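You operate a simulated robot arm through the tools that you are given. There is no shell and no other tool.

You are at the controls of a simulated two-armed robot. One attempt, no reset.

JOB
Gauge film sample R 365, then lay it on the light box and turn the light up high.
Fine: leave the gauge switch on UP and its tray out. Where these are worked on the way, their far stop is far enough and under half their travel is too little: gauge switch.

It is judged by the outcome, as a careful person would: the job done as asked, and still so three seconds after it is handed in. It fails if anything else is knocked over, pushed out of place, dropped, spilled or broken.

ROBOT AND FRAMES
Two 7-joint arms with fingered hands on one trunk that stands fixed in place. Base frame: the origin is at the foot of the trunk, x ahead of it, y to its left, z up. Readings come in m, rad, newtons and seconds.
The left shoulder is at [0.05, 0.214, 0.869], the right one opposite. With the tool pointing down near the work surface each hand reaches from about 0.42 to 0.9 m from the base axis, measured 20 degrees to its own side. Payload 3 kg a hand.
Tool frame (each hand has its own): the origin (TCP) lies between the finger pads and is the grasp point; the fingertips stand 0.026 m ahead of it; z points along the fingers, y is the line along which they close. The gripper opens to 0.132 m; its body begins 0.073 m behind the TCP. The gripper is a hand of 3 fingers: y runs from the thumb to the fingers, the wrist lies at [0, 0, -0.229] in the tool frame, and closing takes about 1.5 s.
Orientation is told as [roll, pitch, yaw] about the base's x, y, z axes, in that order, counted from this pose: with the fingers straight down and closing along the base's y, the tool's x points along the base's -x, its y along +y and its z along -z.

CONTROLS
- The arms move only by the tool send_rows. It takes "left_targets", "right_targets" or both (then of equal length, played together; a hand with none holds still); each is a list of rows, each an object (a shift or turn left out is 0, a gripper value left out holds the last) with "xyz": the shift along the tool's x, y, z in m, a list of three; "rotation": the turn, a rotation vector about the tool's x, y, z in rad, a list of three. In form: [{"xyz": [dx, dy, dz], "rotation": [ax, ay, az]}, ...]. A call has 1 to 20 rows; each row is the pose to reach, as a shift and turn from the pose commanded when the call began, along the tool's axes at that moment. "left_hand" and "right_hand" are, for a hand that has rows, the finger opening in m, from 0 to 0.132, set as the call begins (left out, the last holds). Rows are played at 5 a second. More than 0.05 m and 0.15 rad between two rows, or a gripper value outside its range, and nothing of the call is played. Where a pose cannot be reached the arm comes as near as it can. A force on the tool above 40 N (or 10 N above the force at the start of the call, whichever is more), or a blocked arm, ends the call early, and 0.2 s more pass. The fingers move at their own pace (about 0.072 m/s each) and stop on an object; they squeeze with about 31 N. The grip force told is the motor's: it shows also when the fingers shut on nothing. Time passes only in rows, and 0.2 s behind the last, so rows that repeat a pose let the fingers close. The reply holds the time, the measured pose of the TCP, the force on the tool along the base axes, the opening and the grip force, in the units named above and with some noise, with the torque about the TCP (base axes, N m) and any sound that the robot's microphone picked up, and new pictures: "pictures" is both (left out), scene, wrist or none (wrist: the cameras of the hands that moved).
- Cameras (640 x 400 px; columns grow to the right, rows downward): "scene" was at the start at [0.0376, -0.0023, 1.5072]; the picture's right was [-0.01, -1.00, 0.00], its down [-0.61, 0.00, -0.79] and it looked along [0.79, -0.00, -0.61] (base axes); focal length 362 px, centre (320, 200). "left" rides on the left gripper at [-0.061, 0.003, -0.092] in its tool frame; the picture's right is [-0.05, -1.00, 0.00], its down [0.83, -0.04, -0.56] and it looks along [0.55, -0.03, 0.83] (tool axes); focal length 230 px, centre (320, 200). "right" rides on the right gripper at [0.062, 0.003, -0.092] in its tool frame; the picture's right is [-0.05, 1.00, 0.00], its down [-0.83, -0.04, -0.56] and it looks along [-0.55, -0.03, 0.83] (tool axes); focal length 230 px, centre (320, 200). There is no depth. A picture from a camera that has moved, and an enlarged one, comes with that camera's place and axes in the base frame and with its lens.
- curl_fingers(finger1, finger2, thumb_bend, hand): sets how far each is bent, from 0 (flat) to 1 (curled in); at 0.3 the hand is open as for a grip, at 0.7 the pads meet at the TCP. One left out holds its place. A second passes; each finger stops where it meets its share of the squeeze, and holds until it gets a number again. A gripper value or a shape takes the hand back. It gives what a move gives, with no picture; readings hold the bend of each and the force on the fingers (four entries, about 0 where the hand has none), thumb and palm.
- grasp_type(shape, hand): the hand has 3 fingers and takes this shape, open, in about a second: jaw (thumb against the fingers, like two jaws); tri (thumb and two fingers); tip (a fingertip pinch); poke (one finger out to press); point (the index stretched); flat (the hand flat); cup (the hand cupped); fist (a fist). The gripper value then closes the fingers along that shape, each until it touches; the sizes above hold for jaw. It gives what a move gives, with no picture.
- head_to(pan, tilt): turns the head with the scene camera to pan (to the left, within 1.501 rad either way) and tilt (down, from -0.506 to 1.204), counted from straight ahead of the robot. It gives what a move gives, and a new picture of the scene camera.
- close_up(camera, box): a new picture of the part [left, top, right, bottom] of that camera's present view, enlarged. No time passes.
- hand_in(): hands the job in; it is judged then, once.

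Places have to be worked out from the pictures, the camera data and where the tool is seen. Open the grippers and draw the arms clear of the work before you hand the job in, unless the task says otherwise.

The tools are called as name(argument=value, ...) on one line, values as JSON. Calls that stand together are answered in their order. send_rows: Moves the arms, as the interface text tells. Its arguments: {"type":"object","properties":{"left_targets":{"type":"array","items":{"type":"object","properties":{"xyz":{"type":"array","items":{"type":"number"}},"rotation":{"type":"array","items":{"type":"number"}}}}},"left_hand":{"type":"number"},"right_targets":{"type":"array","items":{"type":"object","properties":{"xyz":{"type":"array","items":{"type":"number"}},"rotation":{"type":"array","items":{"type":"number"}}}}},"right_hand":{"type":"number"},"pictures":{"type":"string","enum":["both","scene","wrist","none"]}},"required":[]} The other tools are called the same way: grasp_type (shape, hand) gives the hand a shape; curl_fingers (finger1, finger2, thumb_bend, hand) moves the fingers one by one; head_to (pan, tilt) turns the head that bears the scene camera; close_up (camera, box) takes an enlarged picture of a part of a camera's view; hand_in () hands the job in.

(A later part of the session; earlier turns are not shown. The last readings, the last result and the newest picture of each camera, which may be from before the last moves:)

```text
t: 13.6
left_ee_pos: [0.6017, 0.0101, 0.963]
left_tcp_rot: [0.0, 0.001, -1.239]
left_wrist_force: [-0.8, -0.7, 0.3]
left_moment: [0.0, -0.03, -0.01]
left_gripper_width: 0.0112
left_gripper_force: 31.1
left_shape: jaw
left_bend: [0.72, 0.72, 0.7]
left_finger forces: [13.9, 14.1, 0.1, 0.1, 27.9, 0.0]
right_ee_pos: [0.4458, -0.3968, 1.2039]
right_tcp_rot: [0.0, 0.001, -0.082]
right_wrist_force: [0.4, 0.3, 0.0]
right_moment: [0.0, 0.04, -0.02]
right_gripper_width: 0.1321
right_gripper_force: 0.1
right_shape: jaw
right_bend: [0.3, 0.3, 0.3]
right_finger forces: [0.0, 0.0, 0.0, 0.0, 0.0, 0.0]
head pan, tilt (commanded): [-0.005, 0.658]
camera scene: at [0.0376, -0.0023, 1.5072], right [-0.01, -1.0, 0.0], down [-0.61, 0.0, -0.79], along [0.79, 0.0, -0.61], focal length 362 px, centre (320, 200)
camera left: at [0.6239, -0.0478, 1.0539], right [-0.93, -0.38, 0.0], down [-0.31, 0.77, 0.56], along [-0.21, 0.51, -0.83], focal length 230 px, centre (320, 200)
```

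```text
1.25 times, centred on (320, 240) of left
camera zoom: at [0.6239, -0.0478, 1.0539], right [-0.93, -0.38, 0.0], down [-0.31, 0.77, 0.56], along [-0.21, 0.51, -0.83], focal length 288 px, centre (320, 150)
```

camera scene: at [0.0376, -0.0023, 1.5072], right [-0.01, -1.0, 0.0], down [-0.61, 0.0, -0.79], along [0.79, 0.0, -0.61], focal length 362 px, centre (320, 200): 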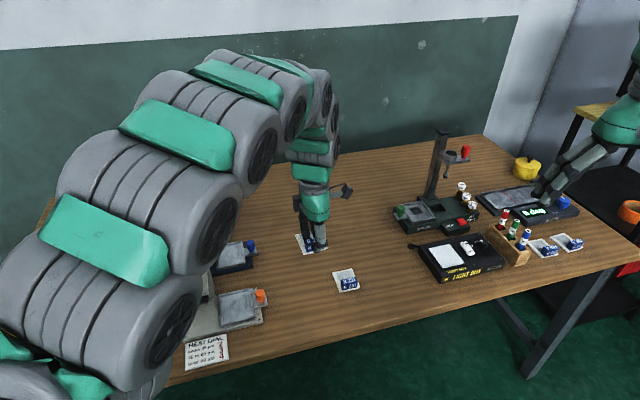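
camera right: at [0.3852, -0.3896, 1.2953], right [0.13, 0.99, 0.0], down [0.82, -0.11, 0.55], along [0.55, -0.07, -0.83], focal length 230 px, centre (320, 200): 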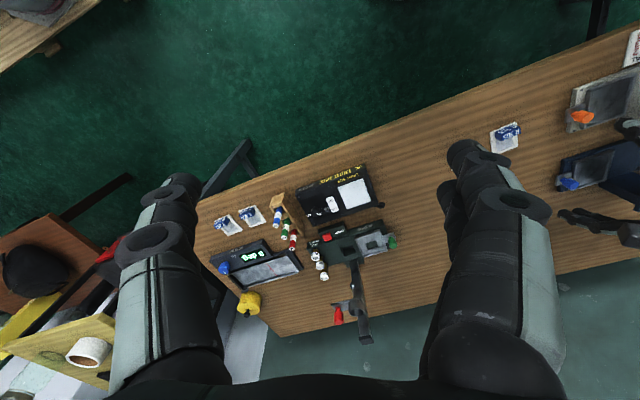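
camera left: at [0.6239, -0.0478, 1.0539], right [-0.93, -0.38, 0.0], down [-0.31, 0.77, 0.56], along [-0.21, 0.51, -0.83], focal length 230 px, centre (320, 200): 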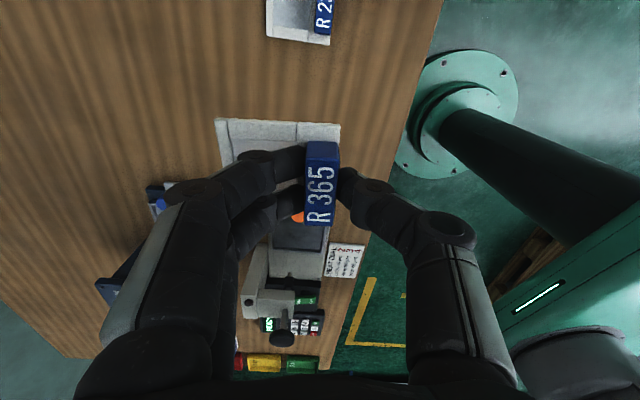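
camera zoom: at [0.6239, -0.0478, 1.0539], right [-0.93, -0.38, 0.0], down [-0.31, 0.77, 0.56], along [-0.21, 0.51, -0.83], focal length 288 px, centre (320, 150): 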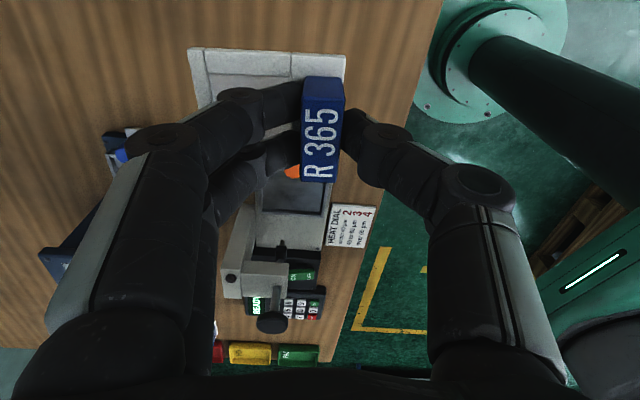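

The card is held level. I estimate the tray at centre (0.729, 0.238), rim z ≈ 0.79, turned about 15.5°. I move to a viewpoint beside the gauge to refine the plunger, head and knob positions.

send_rows(left_targets=[{"xyz": [0.02, 0.0277, -0.0034], "rotation": [0, 0, 0.015]}, {"xyz": [0.04, 0.0553, -0.0068], "rotation": [0, 0, 0.03]}, {"xyz": [0.06, 0.083, -0.01], "rotation": [0, 0, 0.045]}, {"xyz": [0.08, 0.1106, -0.0136], "rotation": [0, 0, 0.061]}, {"xyz": [0.1004, 0.1383, -0.017], "rotation": [0, 0, 0.061]}, {"xyz": [0.1004, 0.1383, -0.017], "rotation": [0, 0, 0.061]}])

close_up(camera="left", box=[100, 180, 420, 400])

close_up(camera="scene", box=[150, 200, 290, 300])

```text
t: 15.0
left_ee_pos: [0.6999, 0.1482, 0.9792]
left_tcp_rot: [0.001, 0.0, -1.297]
left_wrist_force: [0.1, -0.5, -0.3]
left_moment: [-0.01, 0.04, 0.01]
left_gripper_width: 0.011
left_gripper_force: 30.8
left_shape: jaw
left_bend: [0.72, 0.72, 0.7]
left_finger forces: [13.9, 14.0, 0.0, 0.0, 27.9, 0.1]
right_ee_pos: [0.4451, -0.3977, 1.2039]
right_tcp_rot: [0.0, -0.001, -0.082]
right_wrist_force: [0.0, 0.4, 0.0]
right_moment: [0.02, 0.01, 0.02]
right_gripper_width: 0.1319
right_gripper_force: 0.1
right_shape: jaw
right_bend: [0.3, 0.3, 0.3]
right_finger forces: [0.1, 0.0, 0.1, 0.0, 0.0, 0.1]
head pan, tilt (commanded): [-0.005, 0.658]
camera scene: at [0.0376, -0.0022, 1.5072], right [-0.01, -1.0, 0.0], down [-0.61, 0.0, -0.79], along [0.79, 0.0, -0.61], focal length 362 px, centre (320, 200)
camera left: at [0.7192, 0.0913, 1.07], right [-0.95, -0.32, 0.0], down [-0.26, 0.79, 0.56], along [-0.18, 0.53, -0.83], focal length 230 px, centre (320, 200)
```

scene: 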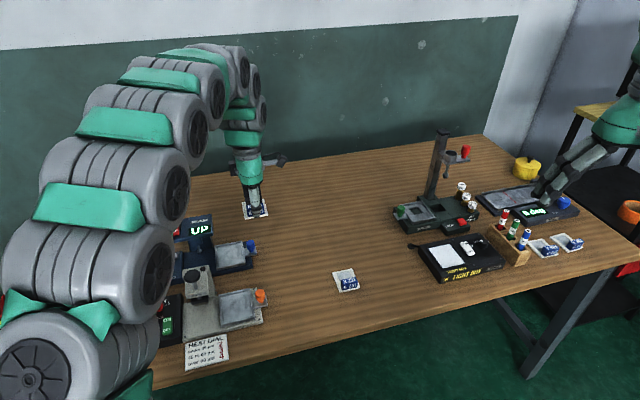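
left: 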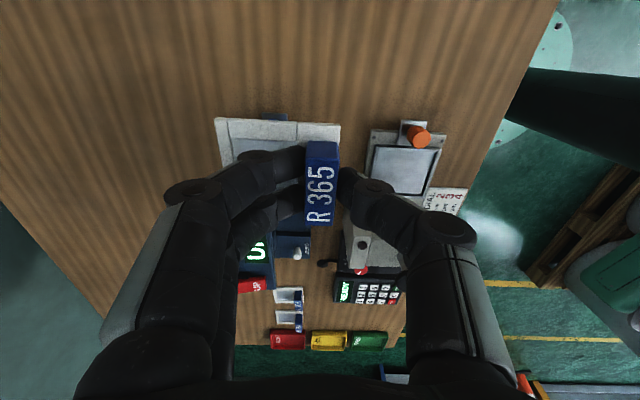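

```text
1.82 times, centred on (260, 290) of left
camera zoom: at [0.7192, 0.0913, 1.07], right [-0.95, -0.32, 0.0], down [-0.26, 0.79, 0.56], along [-0.18, 0.53, -0.83], focal length 418 px, centre (429, 36)
```

zoom: 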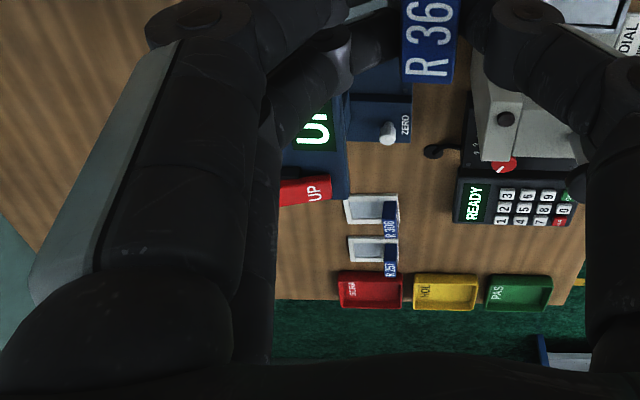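

```text
4.00 times, centred on (220, 250) of scene
camera zoom: at [0.0376, -0.0022, 1.5072], right [-0.01, -1.0, 0.0], down [-0.61, 0.0, -0.79], along [0.79, 0.0, -0.61], focal length 1446 px, centre (720, 0)
```

zoom: 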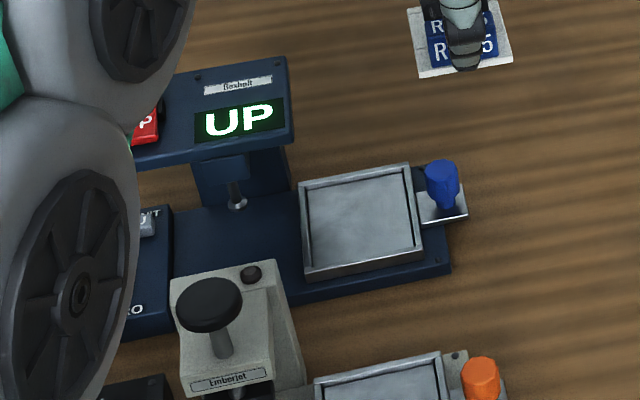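

The plunger lies about 0.076 m left of the tray centre along the slide, and the gauge head's right edge overhangs the tray slightly (top z ≈ 0.88). I hover over the tray at z ≈ 0.93, biased a little to the right, and check clearance from the head.

send_rows(left_targets=[{"xyz": [0.02, 0.008, 0.01]}, {"xyz": [0.04, 0.016, 0.02]}, {"xyz": [0.058, 0.024, 0.035]}, {"xyz": [0.0746, 0.0303, 0.049]}, {"xyz": [0.0746, 0.0303, 0.049]}])

close_up(camera="scene", box=[150, 180, 290, 300])

close_up(camera="left", box=[160, 80, 420, 280])

```text
t: 16.2
left_ee_pos: [0.7095, 0.2283, 0.9294]
left_tcp_rot: [-0.002, -0.002, -1.299]
left_wrist_force: [-0.1, -0.6, -0.5]
left_moment: [-0.01, -0.01, -0.01]
left_gripper_width: 0.0114
left_gripper_force: 31.3
left_shape: jaw
left_bend: [0.72, 0.72, 0.7]
left_finger forces: [13.8, 14.0, 0.1, 0.0, 27.9, 0.0]
right_ee_pos: [0.4463, -0.3977, 1.2041]
right_tcp_rot: [-0.001, 0.0, -0.083]
right_wrist_force: [-0.2, 0.0, -0.9]
right_moment: [0.0, 0.0, 0.05]
right_gripper_width: 0.1316
right_gripper_force: 0.0
right_shape: jaw
right_bend: [0.3, 0.3, 0.3]
right_finger forces: [0.0, 0.1, 0.0, 0.0, 0.0, 0.0]
head pan, tilt (commanded): [-0.005, 0.658]
camera scene: at [0.0376, -0.0022, 1.5072], right [-0.01, -1.0, 0.0], down [-0.61, 0.0, -0.79], along [0.79, 0.0, -0.61], focal length 362 px, centre (320, 200)
camera left: at [0.7278, 0.1711, 1.0209], right [-0.95, -0.32, 0.0], down [-0.27, 0.79, 0.55], along [-0.18, 0.53, -0.83], focal length 230 px, centre (320, 200)
```

scene: 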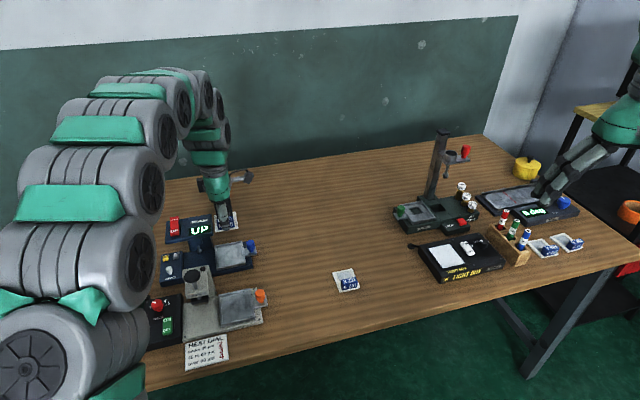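
left: 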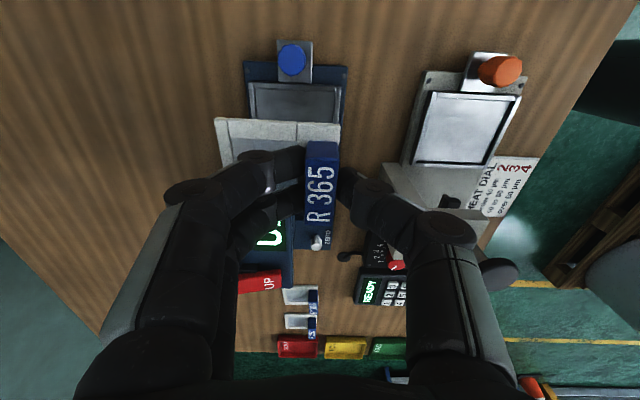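

```text
3.33 times, centred on (220, 240) of scene
camera zoom: at [0.0376, -0.0022, 1.5072], right [-0.01, -1.0, 0.0], down [-0.61, 0.0, -0.79], along [0.79, 0.0, -0.61], focal length 1205 px, centre (653, 67)
```

zoom: 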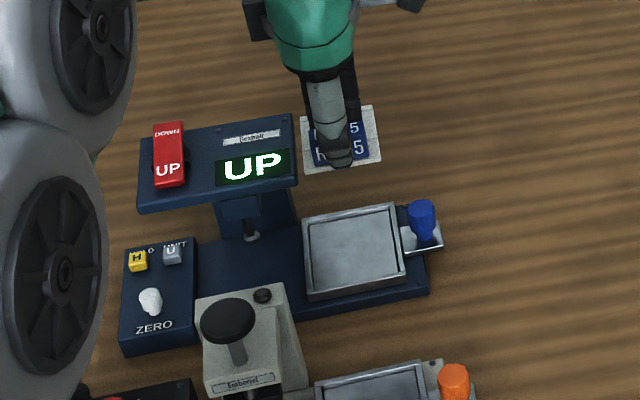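

```text
2.00 times, centred on (290, 180) of left
camera zoom: at [0.7278, 0.1711, 1.0209], right [-0.95, -0.32, 0.0], down [-0.27, 0.79, 0.55], along [-0.18, 0.53, -0.83], focal length 460 px, centre (380, 240)
```

zoom: 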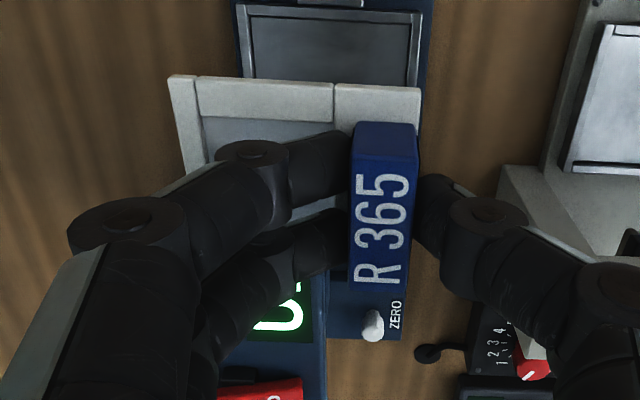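

Card and tray are aligned within a few mm. I shift 2 mm left and descend to z ≈ 0.86, then inspect the clearance to the head.

send_rows(left_targets=[{"xyz": [0.002, -0.001, 0.015]}, {"xyz": [0.002, -0.001, 0.03]}, {"xyz": [0.002, -0.001, 0.045]}, {"xyz": [0.002, -0.001, 0.06]}, {"xyz": [0.002, -0.001, 0.07]}, {"xyz": [0.002, -0.001, 0.07]}])

close_up(camera="scene", box=[170, 180, 270, 290])

close_up(camera="left", box=[160, 80, 420, 280])

```text
t: 17.6
left_ee_pos: [0.7064, 0.2308, 0.8607]
left_tcp_rot: [0.002, 0.001, -1.298]
left_wrist_force: [-0.4, -0.6, 0.2]
left_moment: [0.01, 0.01, -0.01]
left_gripper_width: 0.0107
left_gripper_force: 30.9
left_shape: jaw
left_bend: [0.72, 0.72, 0.7]
left_finger forces: [13.9, 14.0, 0.1, 0.0, 27.8, 0.1]
right_ee_pos: [0.4452, -0.399, 1.2038]
right_tcp_rot: [0.0, 0.0, -0.082]
right_wrist_force: [-0.2, 0.1, -0.2]
right_moment: [-0.04, 0.01, 0.0]
right_gripper_width: 0.1321
right_gripper_force: 0.0
right_shape: jaw
right_bend: [0.3, 0.3, 0.3]
right_finger forces: [0.0, 0.0, 0.0, 0.0, 0.1, 0.0]
head pan, tilt (commanded): [-0.005, 0.658]
camera scene: at [0.0376, -0.0023, 1.5072], right [-0.01, -1.0, 0.0], down [-0.61, 0.0, -0.79], along [0.79, 0.0, -0.61], focal length 362 px, centre (320, 200)
camera left: at [0.7263, 0.1736, 0.9511], right [-0.95, -0.32, 0.0], down [-0.27, 0.79, 0.56], along [-0.18, 0.53, -0.83], focal length 230 px, centre (320, 200)
```

scene: 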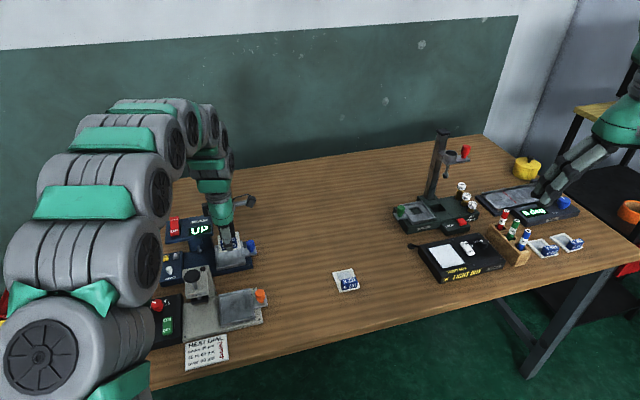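
left: 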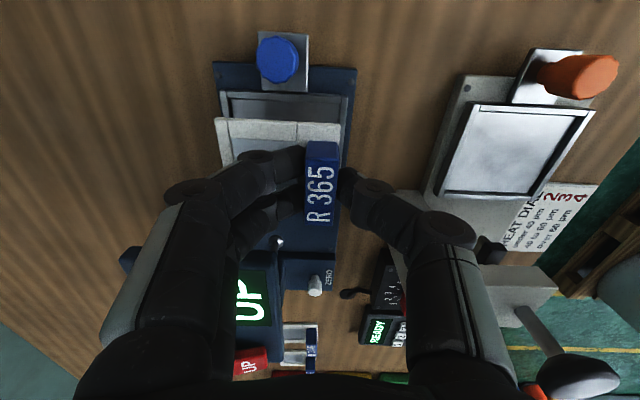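

```text
3.64 times, centred on (220, 235) of scene
camera zoom: at [0.0376, -0.0023, 1.5072], right [-0.01, -1.0, 0.0], down [-0.61, 0.0, -0.79], along [0.79, 0.0, -0.61], focal length 1314 px, centre (684, 73)
```

zoom: 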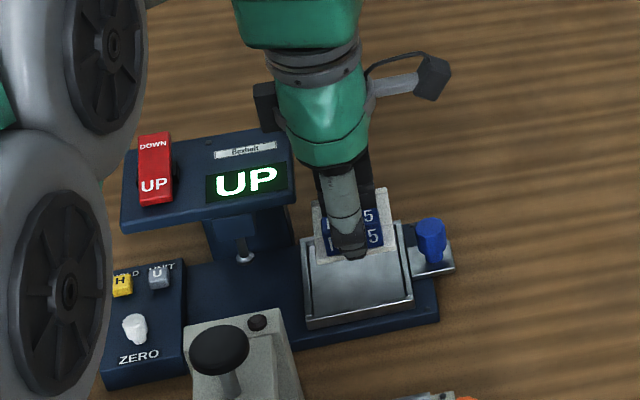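

```text
2.00 times, centred on (290, 180) of left
camera zoom: at [0.7263, 0.1736, 0.9511], right [-0.95, -0.32, 0.0], down [-0.27, 0.79, 0.56], along [-0.18, 0.53, -0.83], focal length 460 px, centre (380, 240)
```

zoom: 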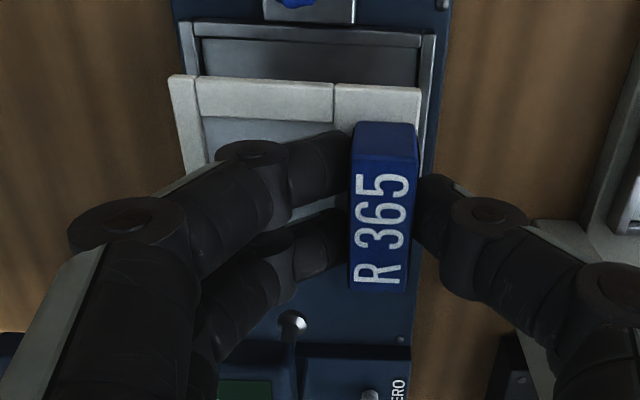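

Clearances look fine. I nudge 1.5 mm left and go down to z ≈ 0.825.

send_rows(left_targets=[{"xyz": [0.0015, 0, 0.01]}, {"xyz": [0.0015, 0, 0.02]}, {"xyz": [0.0015, 0, 0.03]}, {"xyz": [0.0015, 0, 0.036]}, {"xyz": [0.0015, 0, 0.036]}])

close_up(camera="scene", box=[170, 190, 270, 290])

close_up(camera="left", box=[160, 80, 420, 280])

```text
t: 18.8
left_ee_pos: [0.7061, 0.2313, 0.8249]
left_tcp_rot: [0.0, 0.001, -1.299]
left_wrist_force: [-0.5, 0.0, 0.1]
left_moment: [0.02, 0.01, 0.01]
left_gripper_width: 0.0111
left_gripper_force: 30.8
left_shape: jaw
left_bend: [0.72, 0.72, 0.7]
left_finger forces: [13.9, 14.0, 0.0, 0.0, 28.0, 0.0]
right_ee_pos: [0.4451, -0.3976, 1.2038]
right_tcp_rot: [0.002, 0.0, -0.082]
right_wrist_force: [-0.6, 0.9, -0.9]
right_moment: [0.01, -0.01, 0.01]
right_gripper_width: 0.132
right_gripper_force: 0.2
right_shape: jaw
right_bend: [0.3, 0.3, 0.3]
right_finger forces: [0.1, 0.1, 0.1, 0.0, 0.0, 0.0]
head pan, tilt (commanded): [-0.005, 0.658]
camera scene: at [0.0376, -0.0022, 1.5072], right [-0.01, -1.0, 0.0], down [-0.61, 0.0, -0.79], along [0.79, 0.0, -0.61], focal length 362 px, centre (320, 200)
camera left: at [0.7258, 0.1749, 0.9151], right [-0.95, -0.32, 0.0], down [-0.27, 0.79, 0.56], along [-0.18, 0.53, -0.83], focal length 230 px, centre (320, 200)
```

scene: 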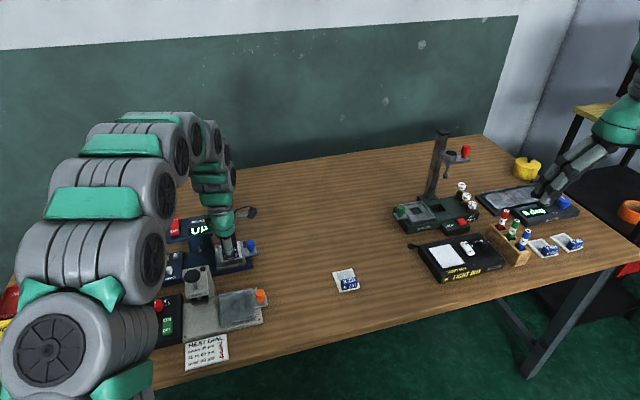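
left: 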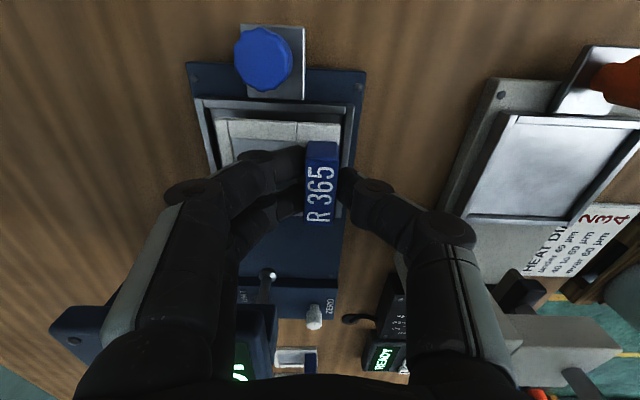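

```text
4.00 times, centred on (220, 240) of scene
camera zoom: at [0.0376, -0.0022, 1.5072], right [-0.01, -1.0, 0.0], down [-0.61, 0.0, -0.79], along [0.79, 0.0, -0.61], focal length 1446 px, centre (720, 40)
```

zoom: 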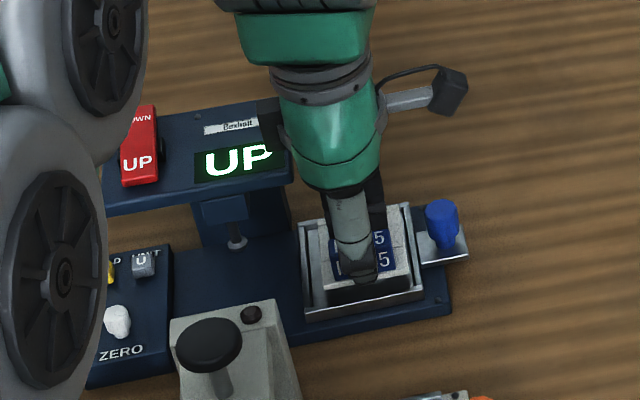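

```text
2.00 times, centred on (290, 180) of left
camera zoom: at [0.7258, 0.1749, 0.9151], right [-0.95, -0.32, 0.0], down [-0.27, 0.79, 0.56], along [-0.18, 0.53, -0.83], focal length 460 px, centre (380, 240)
```

zoom: 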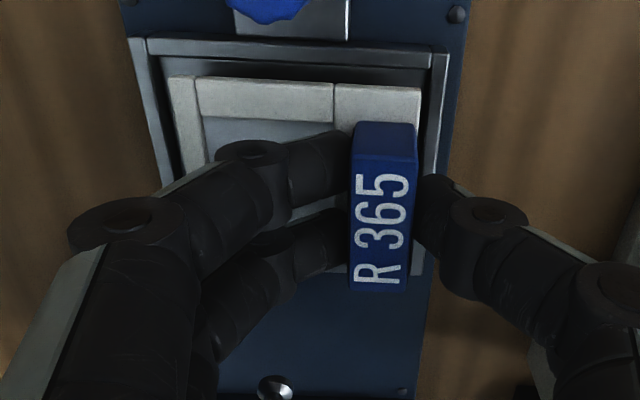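

The card sits inside the tray walls. I lower the last centimetre in small steps, watching the force.

send_rows(left_targets=[{"xyz": [0.0005, 0, 0.003]}, {"xyz": [0.0005, 0, 0.006]}, {"xyz": [0.0005, 0, 0.009]}, {"xyz": [0.0005, 0, 0.009]}])

close_up(camera="left", box=[160, 80, 420, 280])

```text
t: 19.8
left_ee_pos: [0.7074, 0.2318, 0.8159]
left_tcp_rot: [0.0, -0.001, -1.299]
left_wrist_force: [-0.2, 0.2, -0.1]
left_moment: [-0.04, 0.0, -0.02]
left_gripper_width: 0.0112
left_gripper_force: 31.6
left_shape: jaw
left_bend: [0.72, 0.72, 0.7]
left_finger forces: [13.8, 13.9, 0.1, 0.1, 27.7, 0.1]
right_ee_pos: [0.4452, -0.3985, 1.2039]
right_tcp_rot: [0.001, -0.001, -0.082]
right_wrist_force: [-0.3, -0.1, 0.5]
right_moment: [0.02, -0.02, 0.01]
right_gripper_width: 0.1317
right_gripper_force: 0.1
right_shape: jaw
right_bend: [0.3, 0.3, 0.3]
right_finger forces: [0.0, 0.0, 0.0, 0.0, 0.0, 0.0]
head pan, tilt (commanded): [-0.005, 0.658]
camera scene: at [0.0376, -0.0022, 1.5072], right [-0.01, -1.0, 0.0], down [-0.61, 0.0, -0.79], along [0.79, 0.0, -0.61], focal length 362 px, centre (320, 200)
camera left: at [0.7254, 0.1747, 0.9061], right [-0.95, -0.32, 0.0], down [-0.26, 0.79, 0.56], along [-0.18, 0.53, -0.83], focal length 230 px, centre (320, 200)
```

scene: 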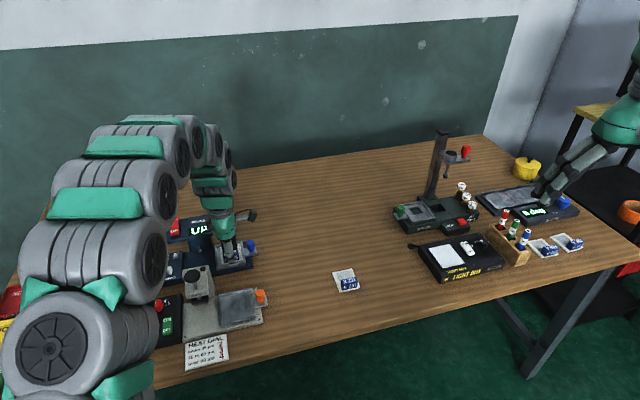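
left: 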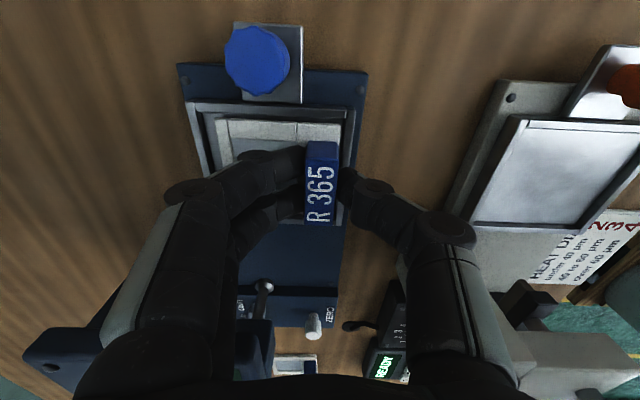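

```text
2.00 times, centred on (290, 180) of left
camera zoom: at [0.7254, 0.1747, 0.9061], right [-0.95, -0.32, 0.0], down [-0.26, 0.79, 0.56], along [-0.18, 0.53, -0.83], focal length 460 px, centre (380, 240)
```

zoom: 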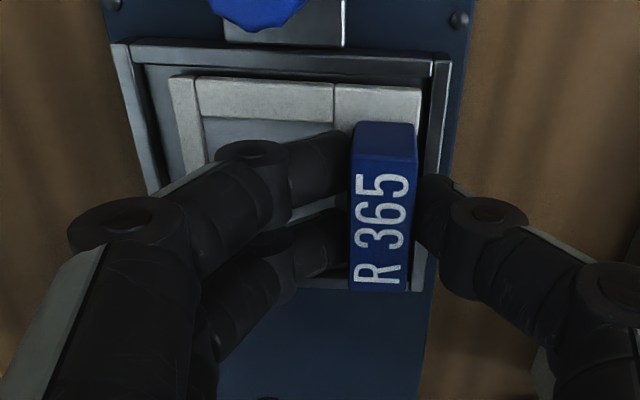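

No contact yet. I continue down in 2 mm steps until the card touches the tray floor.

send_rows(left_targets=[{"xyz": [0, 0.001, 0.002]}, {"xyz": [0, 0.001, 0.004]}, {"xyz": [0, 0.001, 0.006]}, {"xyz": [0, 0.001, 0.006]}], pictures="wrist")

close_up(camera="left", box=[160, 80, 420, 280])

close_up(camera="scene", box=[180, 190, 270, 290])

```text
t: 20.8
left_ee_pos: [0.7078, 0.2321, 0.8112]
left_tcp_rot: [0.002, 0.0, -1.3]
left_wrist_force: [-2.8, 0.5, 26.1]
left_moment: [-0.02, 0.02, 0.03]
left_gripper_width: 0.0121
left_gripper_force: 30.9
left_shape: jaw
left_bend: [0.72, 0.72, 0.71]
left_finger forces: [17.6, 17.6, 0.0, 0.0, 38.6, 0.0]
right_ee_pos: [0.4462, -0.3987, 1.203]
right_tcp_rot: [0.003, 0.0, -0.081]
right_wrist_force: [0.3, -0.1, 0.3]
right_moment: [-0.02, 0.04, 0.03]
right_gripper_width: 0.1321
right_gripper_force: 0.1
right_shape: jaw
right_bend: [0.3, 0.3, 0.3]
right_finger forces: [0.0, 0.0, 0.0, 0.0, 0.1, 0.1]
head pan, tilt (commanded): [-0.005, 0.658]
camera left: at [0.7265, 0.1751, 0.901], right [-0.95, -0.32, 0.0], down [-0.27, 0.79, 0.55], along [-0.17, 0.53, -0.83], focal length 230 px, centre (320, 200)
```

left: 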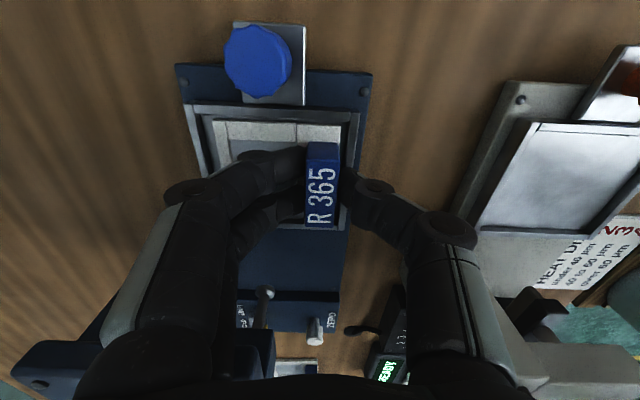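

```text
2.00 times, centred on (290, 180) of left
camera zoom: at [0.7265, 0.1751, 0.901], right [-0.95, -0.32, 0.0], down [-0.27, 0.79, 0.55], along [-0.17, 0.53, -0.83], focal length 460 px, centre (380, 240)
```

zoom: 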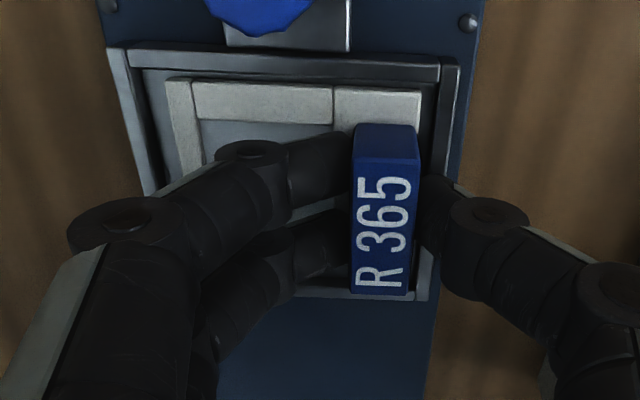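

```text
4.00 times, centred on (225, 240) of scene
camera zoom: at [0.0372, -0.0024, 1.5072], right [-0.01, -1.0, 0.0], down [-0.61, 0.0, -0.79], along [0.79, 0.0, -0.61], focal length 1446 px, centre (700, 40)
```

zoom: 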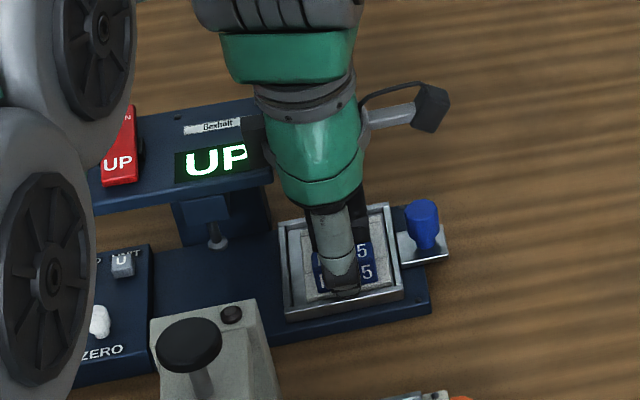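

The card rests on the tray floor (26 N). I unload slightly, open the fingers a little, and rise out.

send_rows(left_targets=[{"xyz": [0, 0, -0.001]}, {"xyz": [0, 0, -0.002]}, {"xyz": [0, 0, -0.002]}], pictures="none")

send_rows(left_targets=[{"xyz": [0, 0, 0]}, {"xyz": [0, 0, 0]}, {"xyz": [0, 0, 0]}], left_hand=0.026, pictures="wrist")

close_up(camera="left", box=[160, 80, 420, 280])

```text
t: 21.6
left_ee_pos: [0.7071, 0.234, 0.8105]
left_tcp_rot: [0.001, 0.001, -1.299]
left_wrist_force: [3.1, 0.6, 6.7]
left_moment: [0.03, -0.08, 0.0]
left_gripper_width: 0.0115
left_gripper_force: 30.1
left_shape: jaw
left_bend: [0.72, 0.72, 0.71]
left_finger forces: [16.8, 16.8, 0.0, 0.0, 31.7, 0.0]
right_ee_pos: [0.4454, -0.3985, 1.205]
right_tcp_rot: [0.002, 0.001, -0.08]
right_wrist_force: [0.3, 0.1, 0.7]
right_moment: [0.0, 0.01, 0.0]
right_gripper_width: 0.132
right_gripper_force: 0.1
right_shape: jaw
right_bend: [0.3, 0.3, 0.3]
right_finger forces: [0.0, 0.1, 0.0, 0.1, 0.0, 0.1]
head pan, tilt (commanded): [-0.005, 0.658]
```

```text
t: 22.4
left_ee_pos: [0.7077, 0.2321, 0.8107]
left_tcp_rot: [0.0, 0.0, -1.298]
left_wrist_force: [-0.5, -0.4, 0.6]
left_moment: [0.0, 0.01, -0.02]
left_gripper_width: 0.0253
left_gripper_force: 0.0
left_shape: jaw
left_bend: [0.73, 0.73, 0.7]
left_finger forces: [0.1, 0.0, 0.0, 0.1, 0.0, 0.1]
right_ee_pos: [0.4449, -0.3994, 1.2037]
right_tcp_rot: [0.0, 0.0, -0.082]
right_wrist_force: [0.6, 0.7, 0.2]
right_moment: [0.01, -0.02, -0.01]
right_gripper_width: 0.1317
right_gripper_force: 0.0
right_shape: jaw
right_bend: [0.3, 0.3, 0.3]
right_finger forces: [0.0, 0.0, 0.0, 0.0, 0.0, 0.1]
head pan, tilt (commanded): [-0.005, 0.658]
camera left: at [0.7265, 0.1753, 0.9018], right [-0.95, -0.32, 0.0], down [-0.26, 0.79, 0.56], along [-0.18, 0.53, -0.83], focal length 230 px, centre (320, 200)
```

left: 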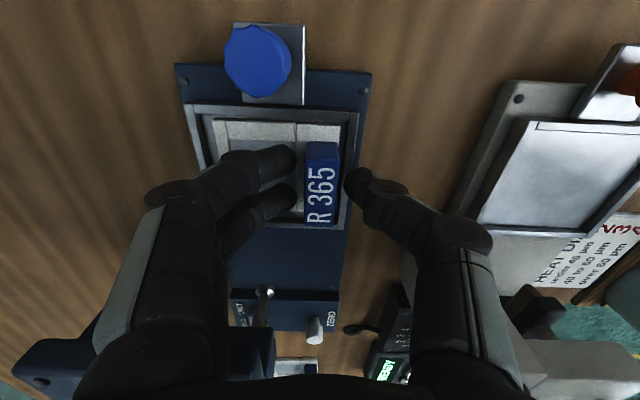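

```text
2.00 times, centred on (290, 180) of left
camera zoom: at [0.7265, 0.1753, 0.9018], right [-0.95, -0.32, 0.0], down [-0.26, 0.79, 0.56], along [-0.18, 0.53, -0.83], focal length 460 px, centre (380, 240)
```

zoom: 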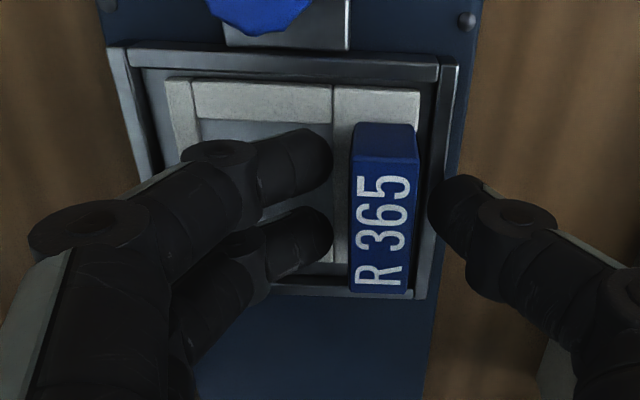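

Released; the card lies flat in the tray. I rise straight up clear of everything.

send_rows(left_targets=[{"xyz": [0, 0, -0.01]}, {"xyz": [0, 0, -0.03]}, {"xyz": [0, 0, -0.06]}, {"xyz": [0, 0, -0.1]}, {"xyz": [-0.02, 0, -0.14]}, {"xyz": [-0.06, 0, -0.17]}, {"xyz": [-0.1, 0, -0.19]}, {"xyz": [-0.1, 0, -0.19]}])

close_up(camera="scene", box=[150, 195, 280, 295])

close_up(camera="left", box=[160, 80, 420, 280])

```text
t: 24.2
left_ee_pos: [0.7364, 0.1354, 1.0001]
left_tcp_rot: [0.0, 0.001, -1.298]
left_wrist_force: [0.3, -0.3, 0.1]
left_moment: [0.0, 0.03, 0.02]
left_gripper_width: 0.026
left_gripper_force: 0.0
left_shape: jaw
left_bend: [0.73, 0.73, 0.7]
left_finger forces: [0.0, 0.1, 0.1, 0.1, 0.0, 0.0]
right_ee_pos: [0.4459, -0.3985, 1.203]
right_tcp_rot: [0.0, -0.002, -0.083]
right_wrist_force: [0.5, 0.1, -0.1]
right_moment: [0.01, -0.04, -0.01]
right_gripper_width: 0.1319
right_gripper_force: 0.1
right_shape: jaw
right_bend: [0.3, 0.3, 0.3]
right_finger forces: [0.1, 0.1, 0.0, 0.0, 0.0, 0.0]
head pan, tilt (commanded): [-0.005, 0.658]
camera scene: at [0.0376, -0.0023, 1.5072], right [-0.01, -1.0, 0.0], down [-0.61, 0.0, -0.79], along [0.79, 0.0, -0.61], focal length 362 px, centre (320, 200)
camera left: at [0.7544, 0.078, 1.0913], right [-0.95, -0.32, 0.0], down [-0.26, 0.79, 0.56], along [-0.18, 0.53, -0.83], focal length 230 px, centre (320, 200)
```

scene: 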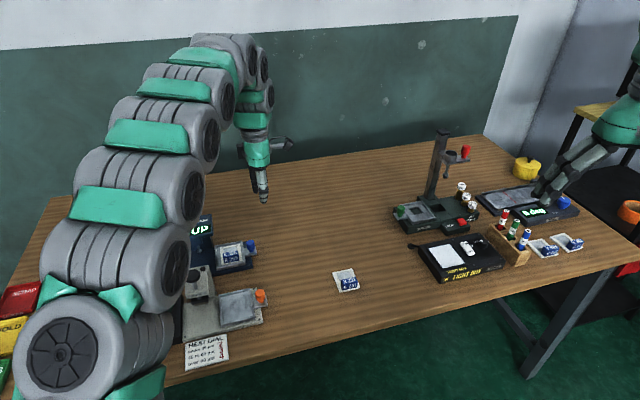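
left: 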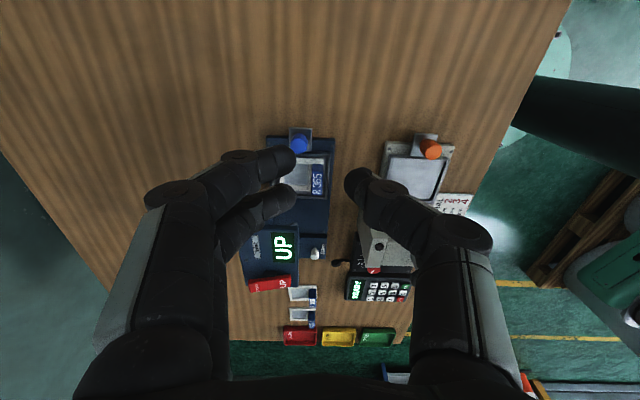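

```text
4.00 times, centred on (215, 245) of scene
camera zoom: at [0.0376, -0.0023, 1.5072], right [-0.01, -1.0, 0.0], down [-0.61, 0.0, -0.79], along [0.79, 0.0, -0.61], focal length 1446 px, centre (740, 20)
```

zoom: 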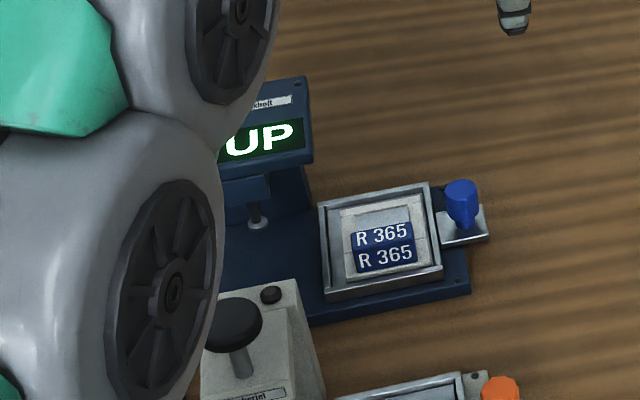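

```text
2.00 times, centred on (290, 180) of left
camera zoom: at [0.7544, 0.078, 1.0913], right [-0.95, -0.32, 0.0], down [-0.26, 0.79, 0.56], along [-0.18, 0.53, -0.83], focal length 460 px, centre (380, 240)
```

zoom: 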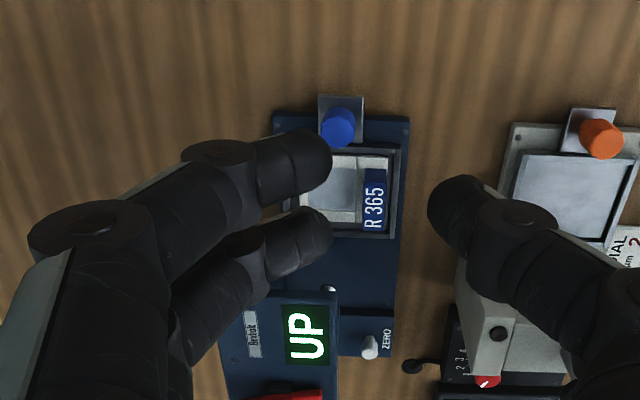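

R 365 lies neatly in the tray. The tray knob top is near (0.748, 0.182, 0.816); I tilt the hand 0.5 rad so it stays clear of the gauge head and go to a pre-grip pose with fingers open.

send_rows(left_targets=[{"xyz": [0.0007, 0.0046, 0.022], "rotation": [0, 0.1, 0]}, {"xyz": [0.0014, 0.0093, 0.045], "rotation": [0, 0.2, 0]}, {"xyz": [0.0021, 0.0139, 0.068], "rotation": [0, 0.3, 0]}, {"xyz": [0.0029, 0.0186, 0.09], "rotation": [0, 0.4, 0]}, {"xyz": [0.0036, 0.0232, 0.113], "rotation": [0, 0.5, 0]}, {"xyz": [0.0036, 0.0232, 0.113], "rotation": [0, 0.5, 0]}], left_hand=0.07)

close_up(camera="scene", box=[170, 195, 290, 295])

```text
t: 25.6
left_ee_pos: [0.7568, 0.1463, 0.8878]
left_tcp_rot: [-0.001, 0.502, -1.299]
left_wrist_force: [0.0, -0.2, -0.5]
left_moment: [0.01, -0.01, 0.01]
left_gripper_width: 0.0693
left_gripper_force: 0.1
left_shape: jaw
left_bend: [0.72, 0.72, 0.7]
left_finger forces: [0.1, 0.1, 0.0, 0.1, 0.0, 0.0]
right_ee_pos: [0.4444, -0.3965, 1.2032]
right_tcp_rot: [0.0, -0.001, -0.084]
right_wrist_force: [-0.8, 0.2, 0.6]
right_moment: [0.02, 0.01, 0.03]
right_gripper_width: 0.1317
right_gripper_force: 0.1
right_shape: jaw
right_bend: [0.3, 0.3, 0.3]
right_finger forces: [0.1, 0.0, 0.0, 0.1, 0.0, 0.0]
head pan, tilt (commanded): [-0.005, 0.658]
camera scene: at [0.0376, -0.0022, 1.5072], right [-0.01, -1.0, 0.0], down [-0.61, 0.0, -0.79], along [0.79, 0.0, -0.61], focal length 362 px, centre (320, 200)
camera left: at [0.7853, 0.0537, 0.9375], right [-0.95, -0.31, -0.03], down [-0.17, 0.43, 0.89], along [-0.27, 0.85, -0.46], focal length 230 px, centre (320, 200)
```

scene: 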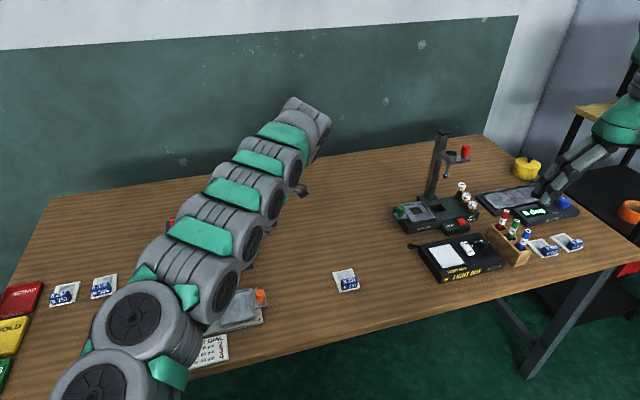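
left: 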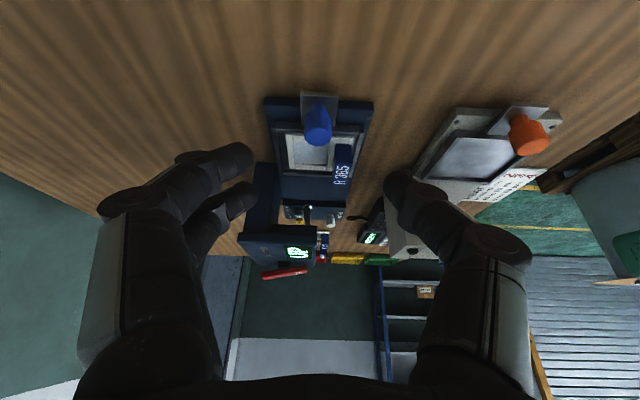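

```text
4.00 times, centred on (230, 245) of scene
camera zoom: at [0.0376, -0.0022, 1.5072], right [-0.01, -1.0, 0.0], down [-0.61, 0.0, -0.79], along [0.79, 0.0, -0.61], focal length 1446 px, centre (680, 20)
```

zoom: 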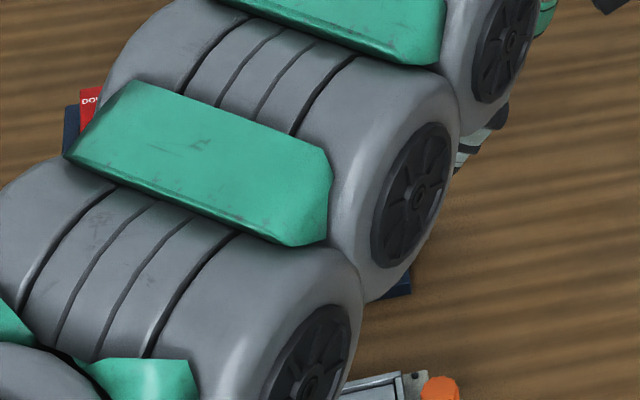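

The knob is lined up with the approach axis. I advance 0.06 m along the fingers and check before closing.

send_rows(left_targets=[{"xyz": [0, 0.001, 0.02]}, {"xyz": [0, 0.001, 0.04]}, {"xyz": [0, 0.001, 0.06]}, {"xyz": [0, 0.001, 0.06]}], pictures="wrist")

close_up(camera="left", box=[200, 80, 440, 260])

```text
t: 26.6
left_ee_pos: [0.7494, 0.1747, 0.8354]
left_tcp_rot: [0.0, 0.5, -1.299]
left_wrist_force: [-0.2, 0.3, -0.2]
left_moment: [0.0, 0.0, -0.01]
left_gripper_width: 0.0696
left_gripper_force: 0.1
left_shape: jaw
left_bend: [0.72, 0.72, 0.7]
left_finger forces: [0.1, 0.0, 0.0, 0.1, 0.1, 0.0]
right_ee_pos: [0.4467, -0.3971, 1.2024]
right_tcp_rot: [-0.002, 0.0, -0.082]
right_wrist_force: [-1.4, -0.2, 0.9]
right_moment: [-0.01, 0.0, -0.02]
right_gripper_width: 0.132
right_gripper_force: 0.0
right_shape: jaw
right_bend: [0.3, 0.3, 0.3]
right_finger forces: [0.0, 0.0, 0.0, 0.1, 0.0, 0.0]
head pan, tilt (commanded): [-0.005, 0.658]
camera left: at [0.7781, 0.0814, 0.8847], right [-0.95, -0.31, -0.02], down [-0.17, 0.43, 0.89], along [-0.27, 0.84, -0.46], focal length 230 px, centre (320, 200)
```

left: 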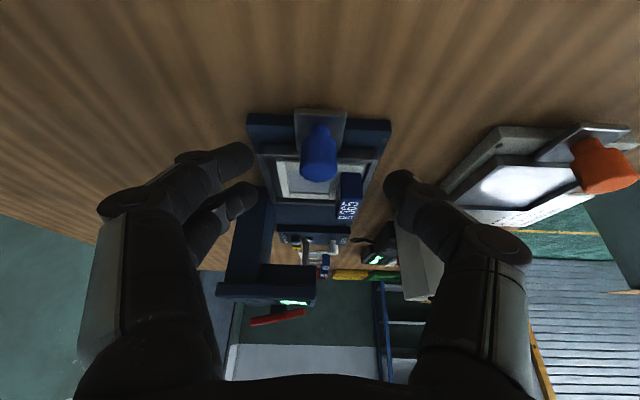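

```text
2.22 times, centred on (320, 170) of left
camera zoom: at [0.7781, 0.0814, 0.8847], right [-0.95, -0.31, -0.02], down [-0.17, 0.43, 0.89], along [-0.27, 0.84, -0.46], focal length 511 px, centre (320, 267)
```

zoom: 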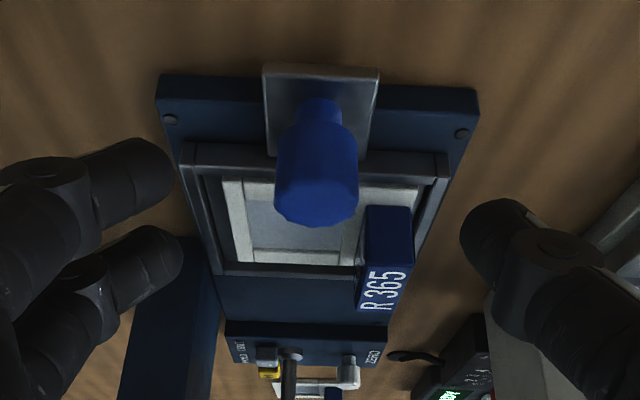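

The knob is centred between the thumb and fingers. I advance 14 mm more and close on it.

send_rows(left_targets=[{"xyz": [0, 0, 0.005]}, {"xyz": [0, 0, 0.01]}, {"xyz": [0, 0, 0.014]}, {"xyz": [0, 0, 0.014]}], pictures="wrist")

close_up(camera="left", box=[200, 80, 440, 260])

```text
t: 27.6
left_ee_pos: [0.747, 0.179, 0.8237]
left_tcp_rot: [-0.001, 0.5, -1.298]
left_wrist_force: [-0.3, 0.9, 0.0]
left_moment: [-0.02, 0.01, 0.02]
left_gripper_width: 0.0694
left_gripper_force: 0.1
left_shape: jaw
left_bend: [0.72, 0.72, 0.7]
left_finger forces: [0.1, 0.0, 0.0, 0.1, 0.1, 0.0]
right_ee_pos: [0.446, -0.3984, 1.203]
right_tcp_rot: [-0.001, 0.0, -0.082]
right_wrist_force: [-0.7, -0.5, -0.1]
right_moment: [-0.01, 0.03, -0.01]
right_gripper_width: 0.1318
right_gripper_force: 0.1
right_shape: jaw
right_bend: [0.3, 0.3, 0.3]
right_finger forces: [0.0, 0.0, 0.0, 0.0, 0.0, 0.0]
head pan, tilt (commanded): [-0.005, 0.658]
camera left: at [0.7763, 0.0874, 0.8731], right [-0.95, -0.31, -0.02], down [-0.17, 0.43, 0.89], along [-0.27, 0.84, -0.46], focal length 230 px, centre (320, 200)
```

left: 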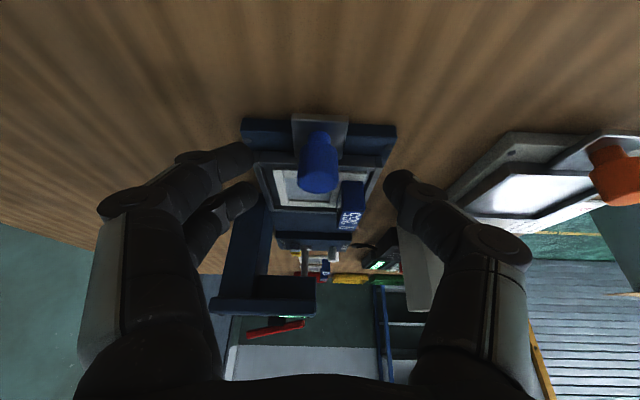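

```text
2.22 times, centred on (320, 170) of left
camera zoom: at [0.7763, 0.0874, 0.8731], right [-0.95, -0.31, -0.02], down [-0.17, 0.43, 0.89], along [-0.27, 0.84, -0.46], focal length 511 px, centre (320, 267)
```

zoom: 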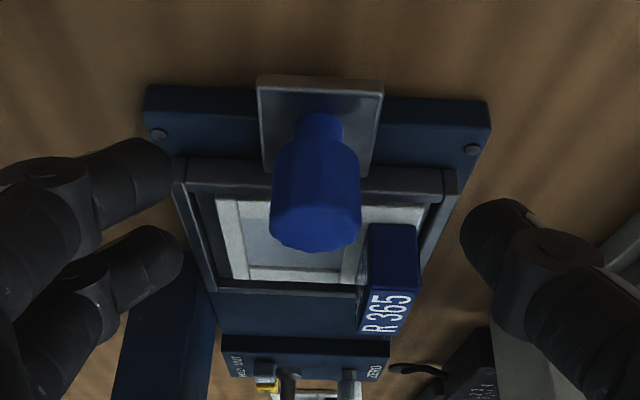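

The knob cap is between the pads. I close the fingers on it.

send_rows(left_targets=[{"xyz": [0, 0, 0]}, {"xyz": [0, 0, 0]}, {"xyz": [0, 0, 0]}, {"xyz": [0, 0, 0]}, {"xyz": [0, 0, 0]}, {"xyz": [0, 0, 0]}], left_hand=0.0, pictures="wrist")

close_up(camera="left", box=[200, 80, 440, 260])

```text
t: 29.0
left_ee_pos: [0.7484, 0.1805, 0.8241]
left_tcp_rot: [0.001, 0.501, -1.3]
left_wrist_force: [-3.4, 2.9, 2.3]
left_moment: [0.14, -0.06, -0.03]
left_gripper_width: 0.0107
left_gripper_force: 31.0
left_shape: jaw
left_bend: [0.72, 0.72, 0.7]
left_finger forces: [14.9, 14.8, 0.0, 0.0, 27.8, 0.0]
right_ee_pos: [0.4453, -0.3991, 1.2024]
right_tcp_rot: [0.0, 0.001, -0.081]
right_wrist_force: [0.1, 0.4, 0.2]
right_moment: [0.01, -0.01, -0.03]
right_gripper_width: 0.132
right_gripper_force: 0.1
right_shape: jaw
right_bend: [0.3, 0.3, 0.3]
right_finger forces: [0.0, 0.0, 0.0, 0.0, 0.0, 0.1]
head pan, tilt (commanded): [-0.005, 0.658]
camera left: at [0.7763, 0.0878, 0.8731], right [-0.95, -0.31, -0.02], down [-0.17, 0.43, 0.89], along [-0.27, 0.84, -0.46], focal length 230 px, centre (320, 200)
```

left: 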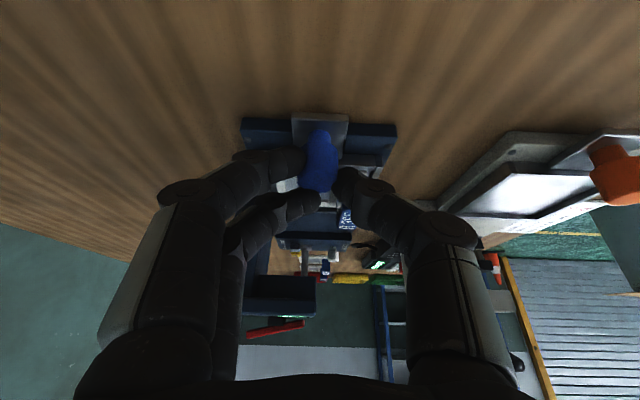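

```text
2.22 times, centred on (320, 170) of left
camera zoom: at [0.7763, 0.0878, 0.8731], right [-0.95, -0.31, -0.02], down [-0.17, 0.43, 0.89], along [-0.27, 0.84, -0.46], focal length 511 px, centre (320, 267)
```

zoom: 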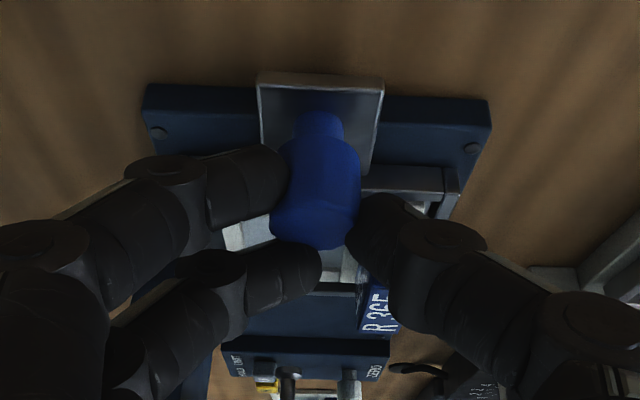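

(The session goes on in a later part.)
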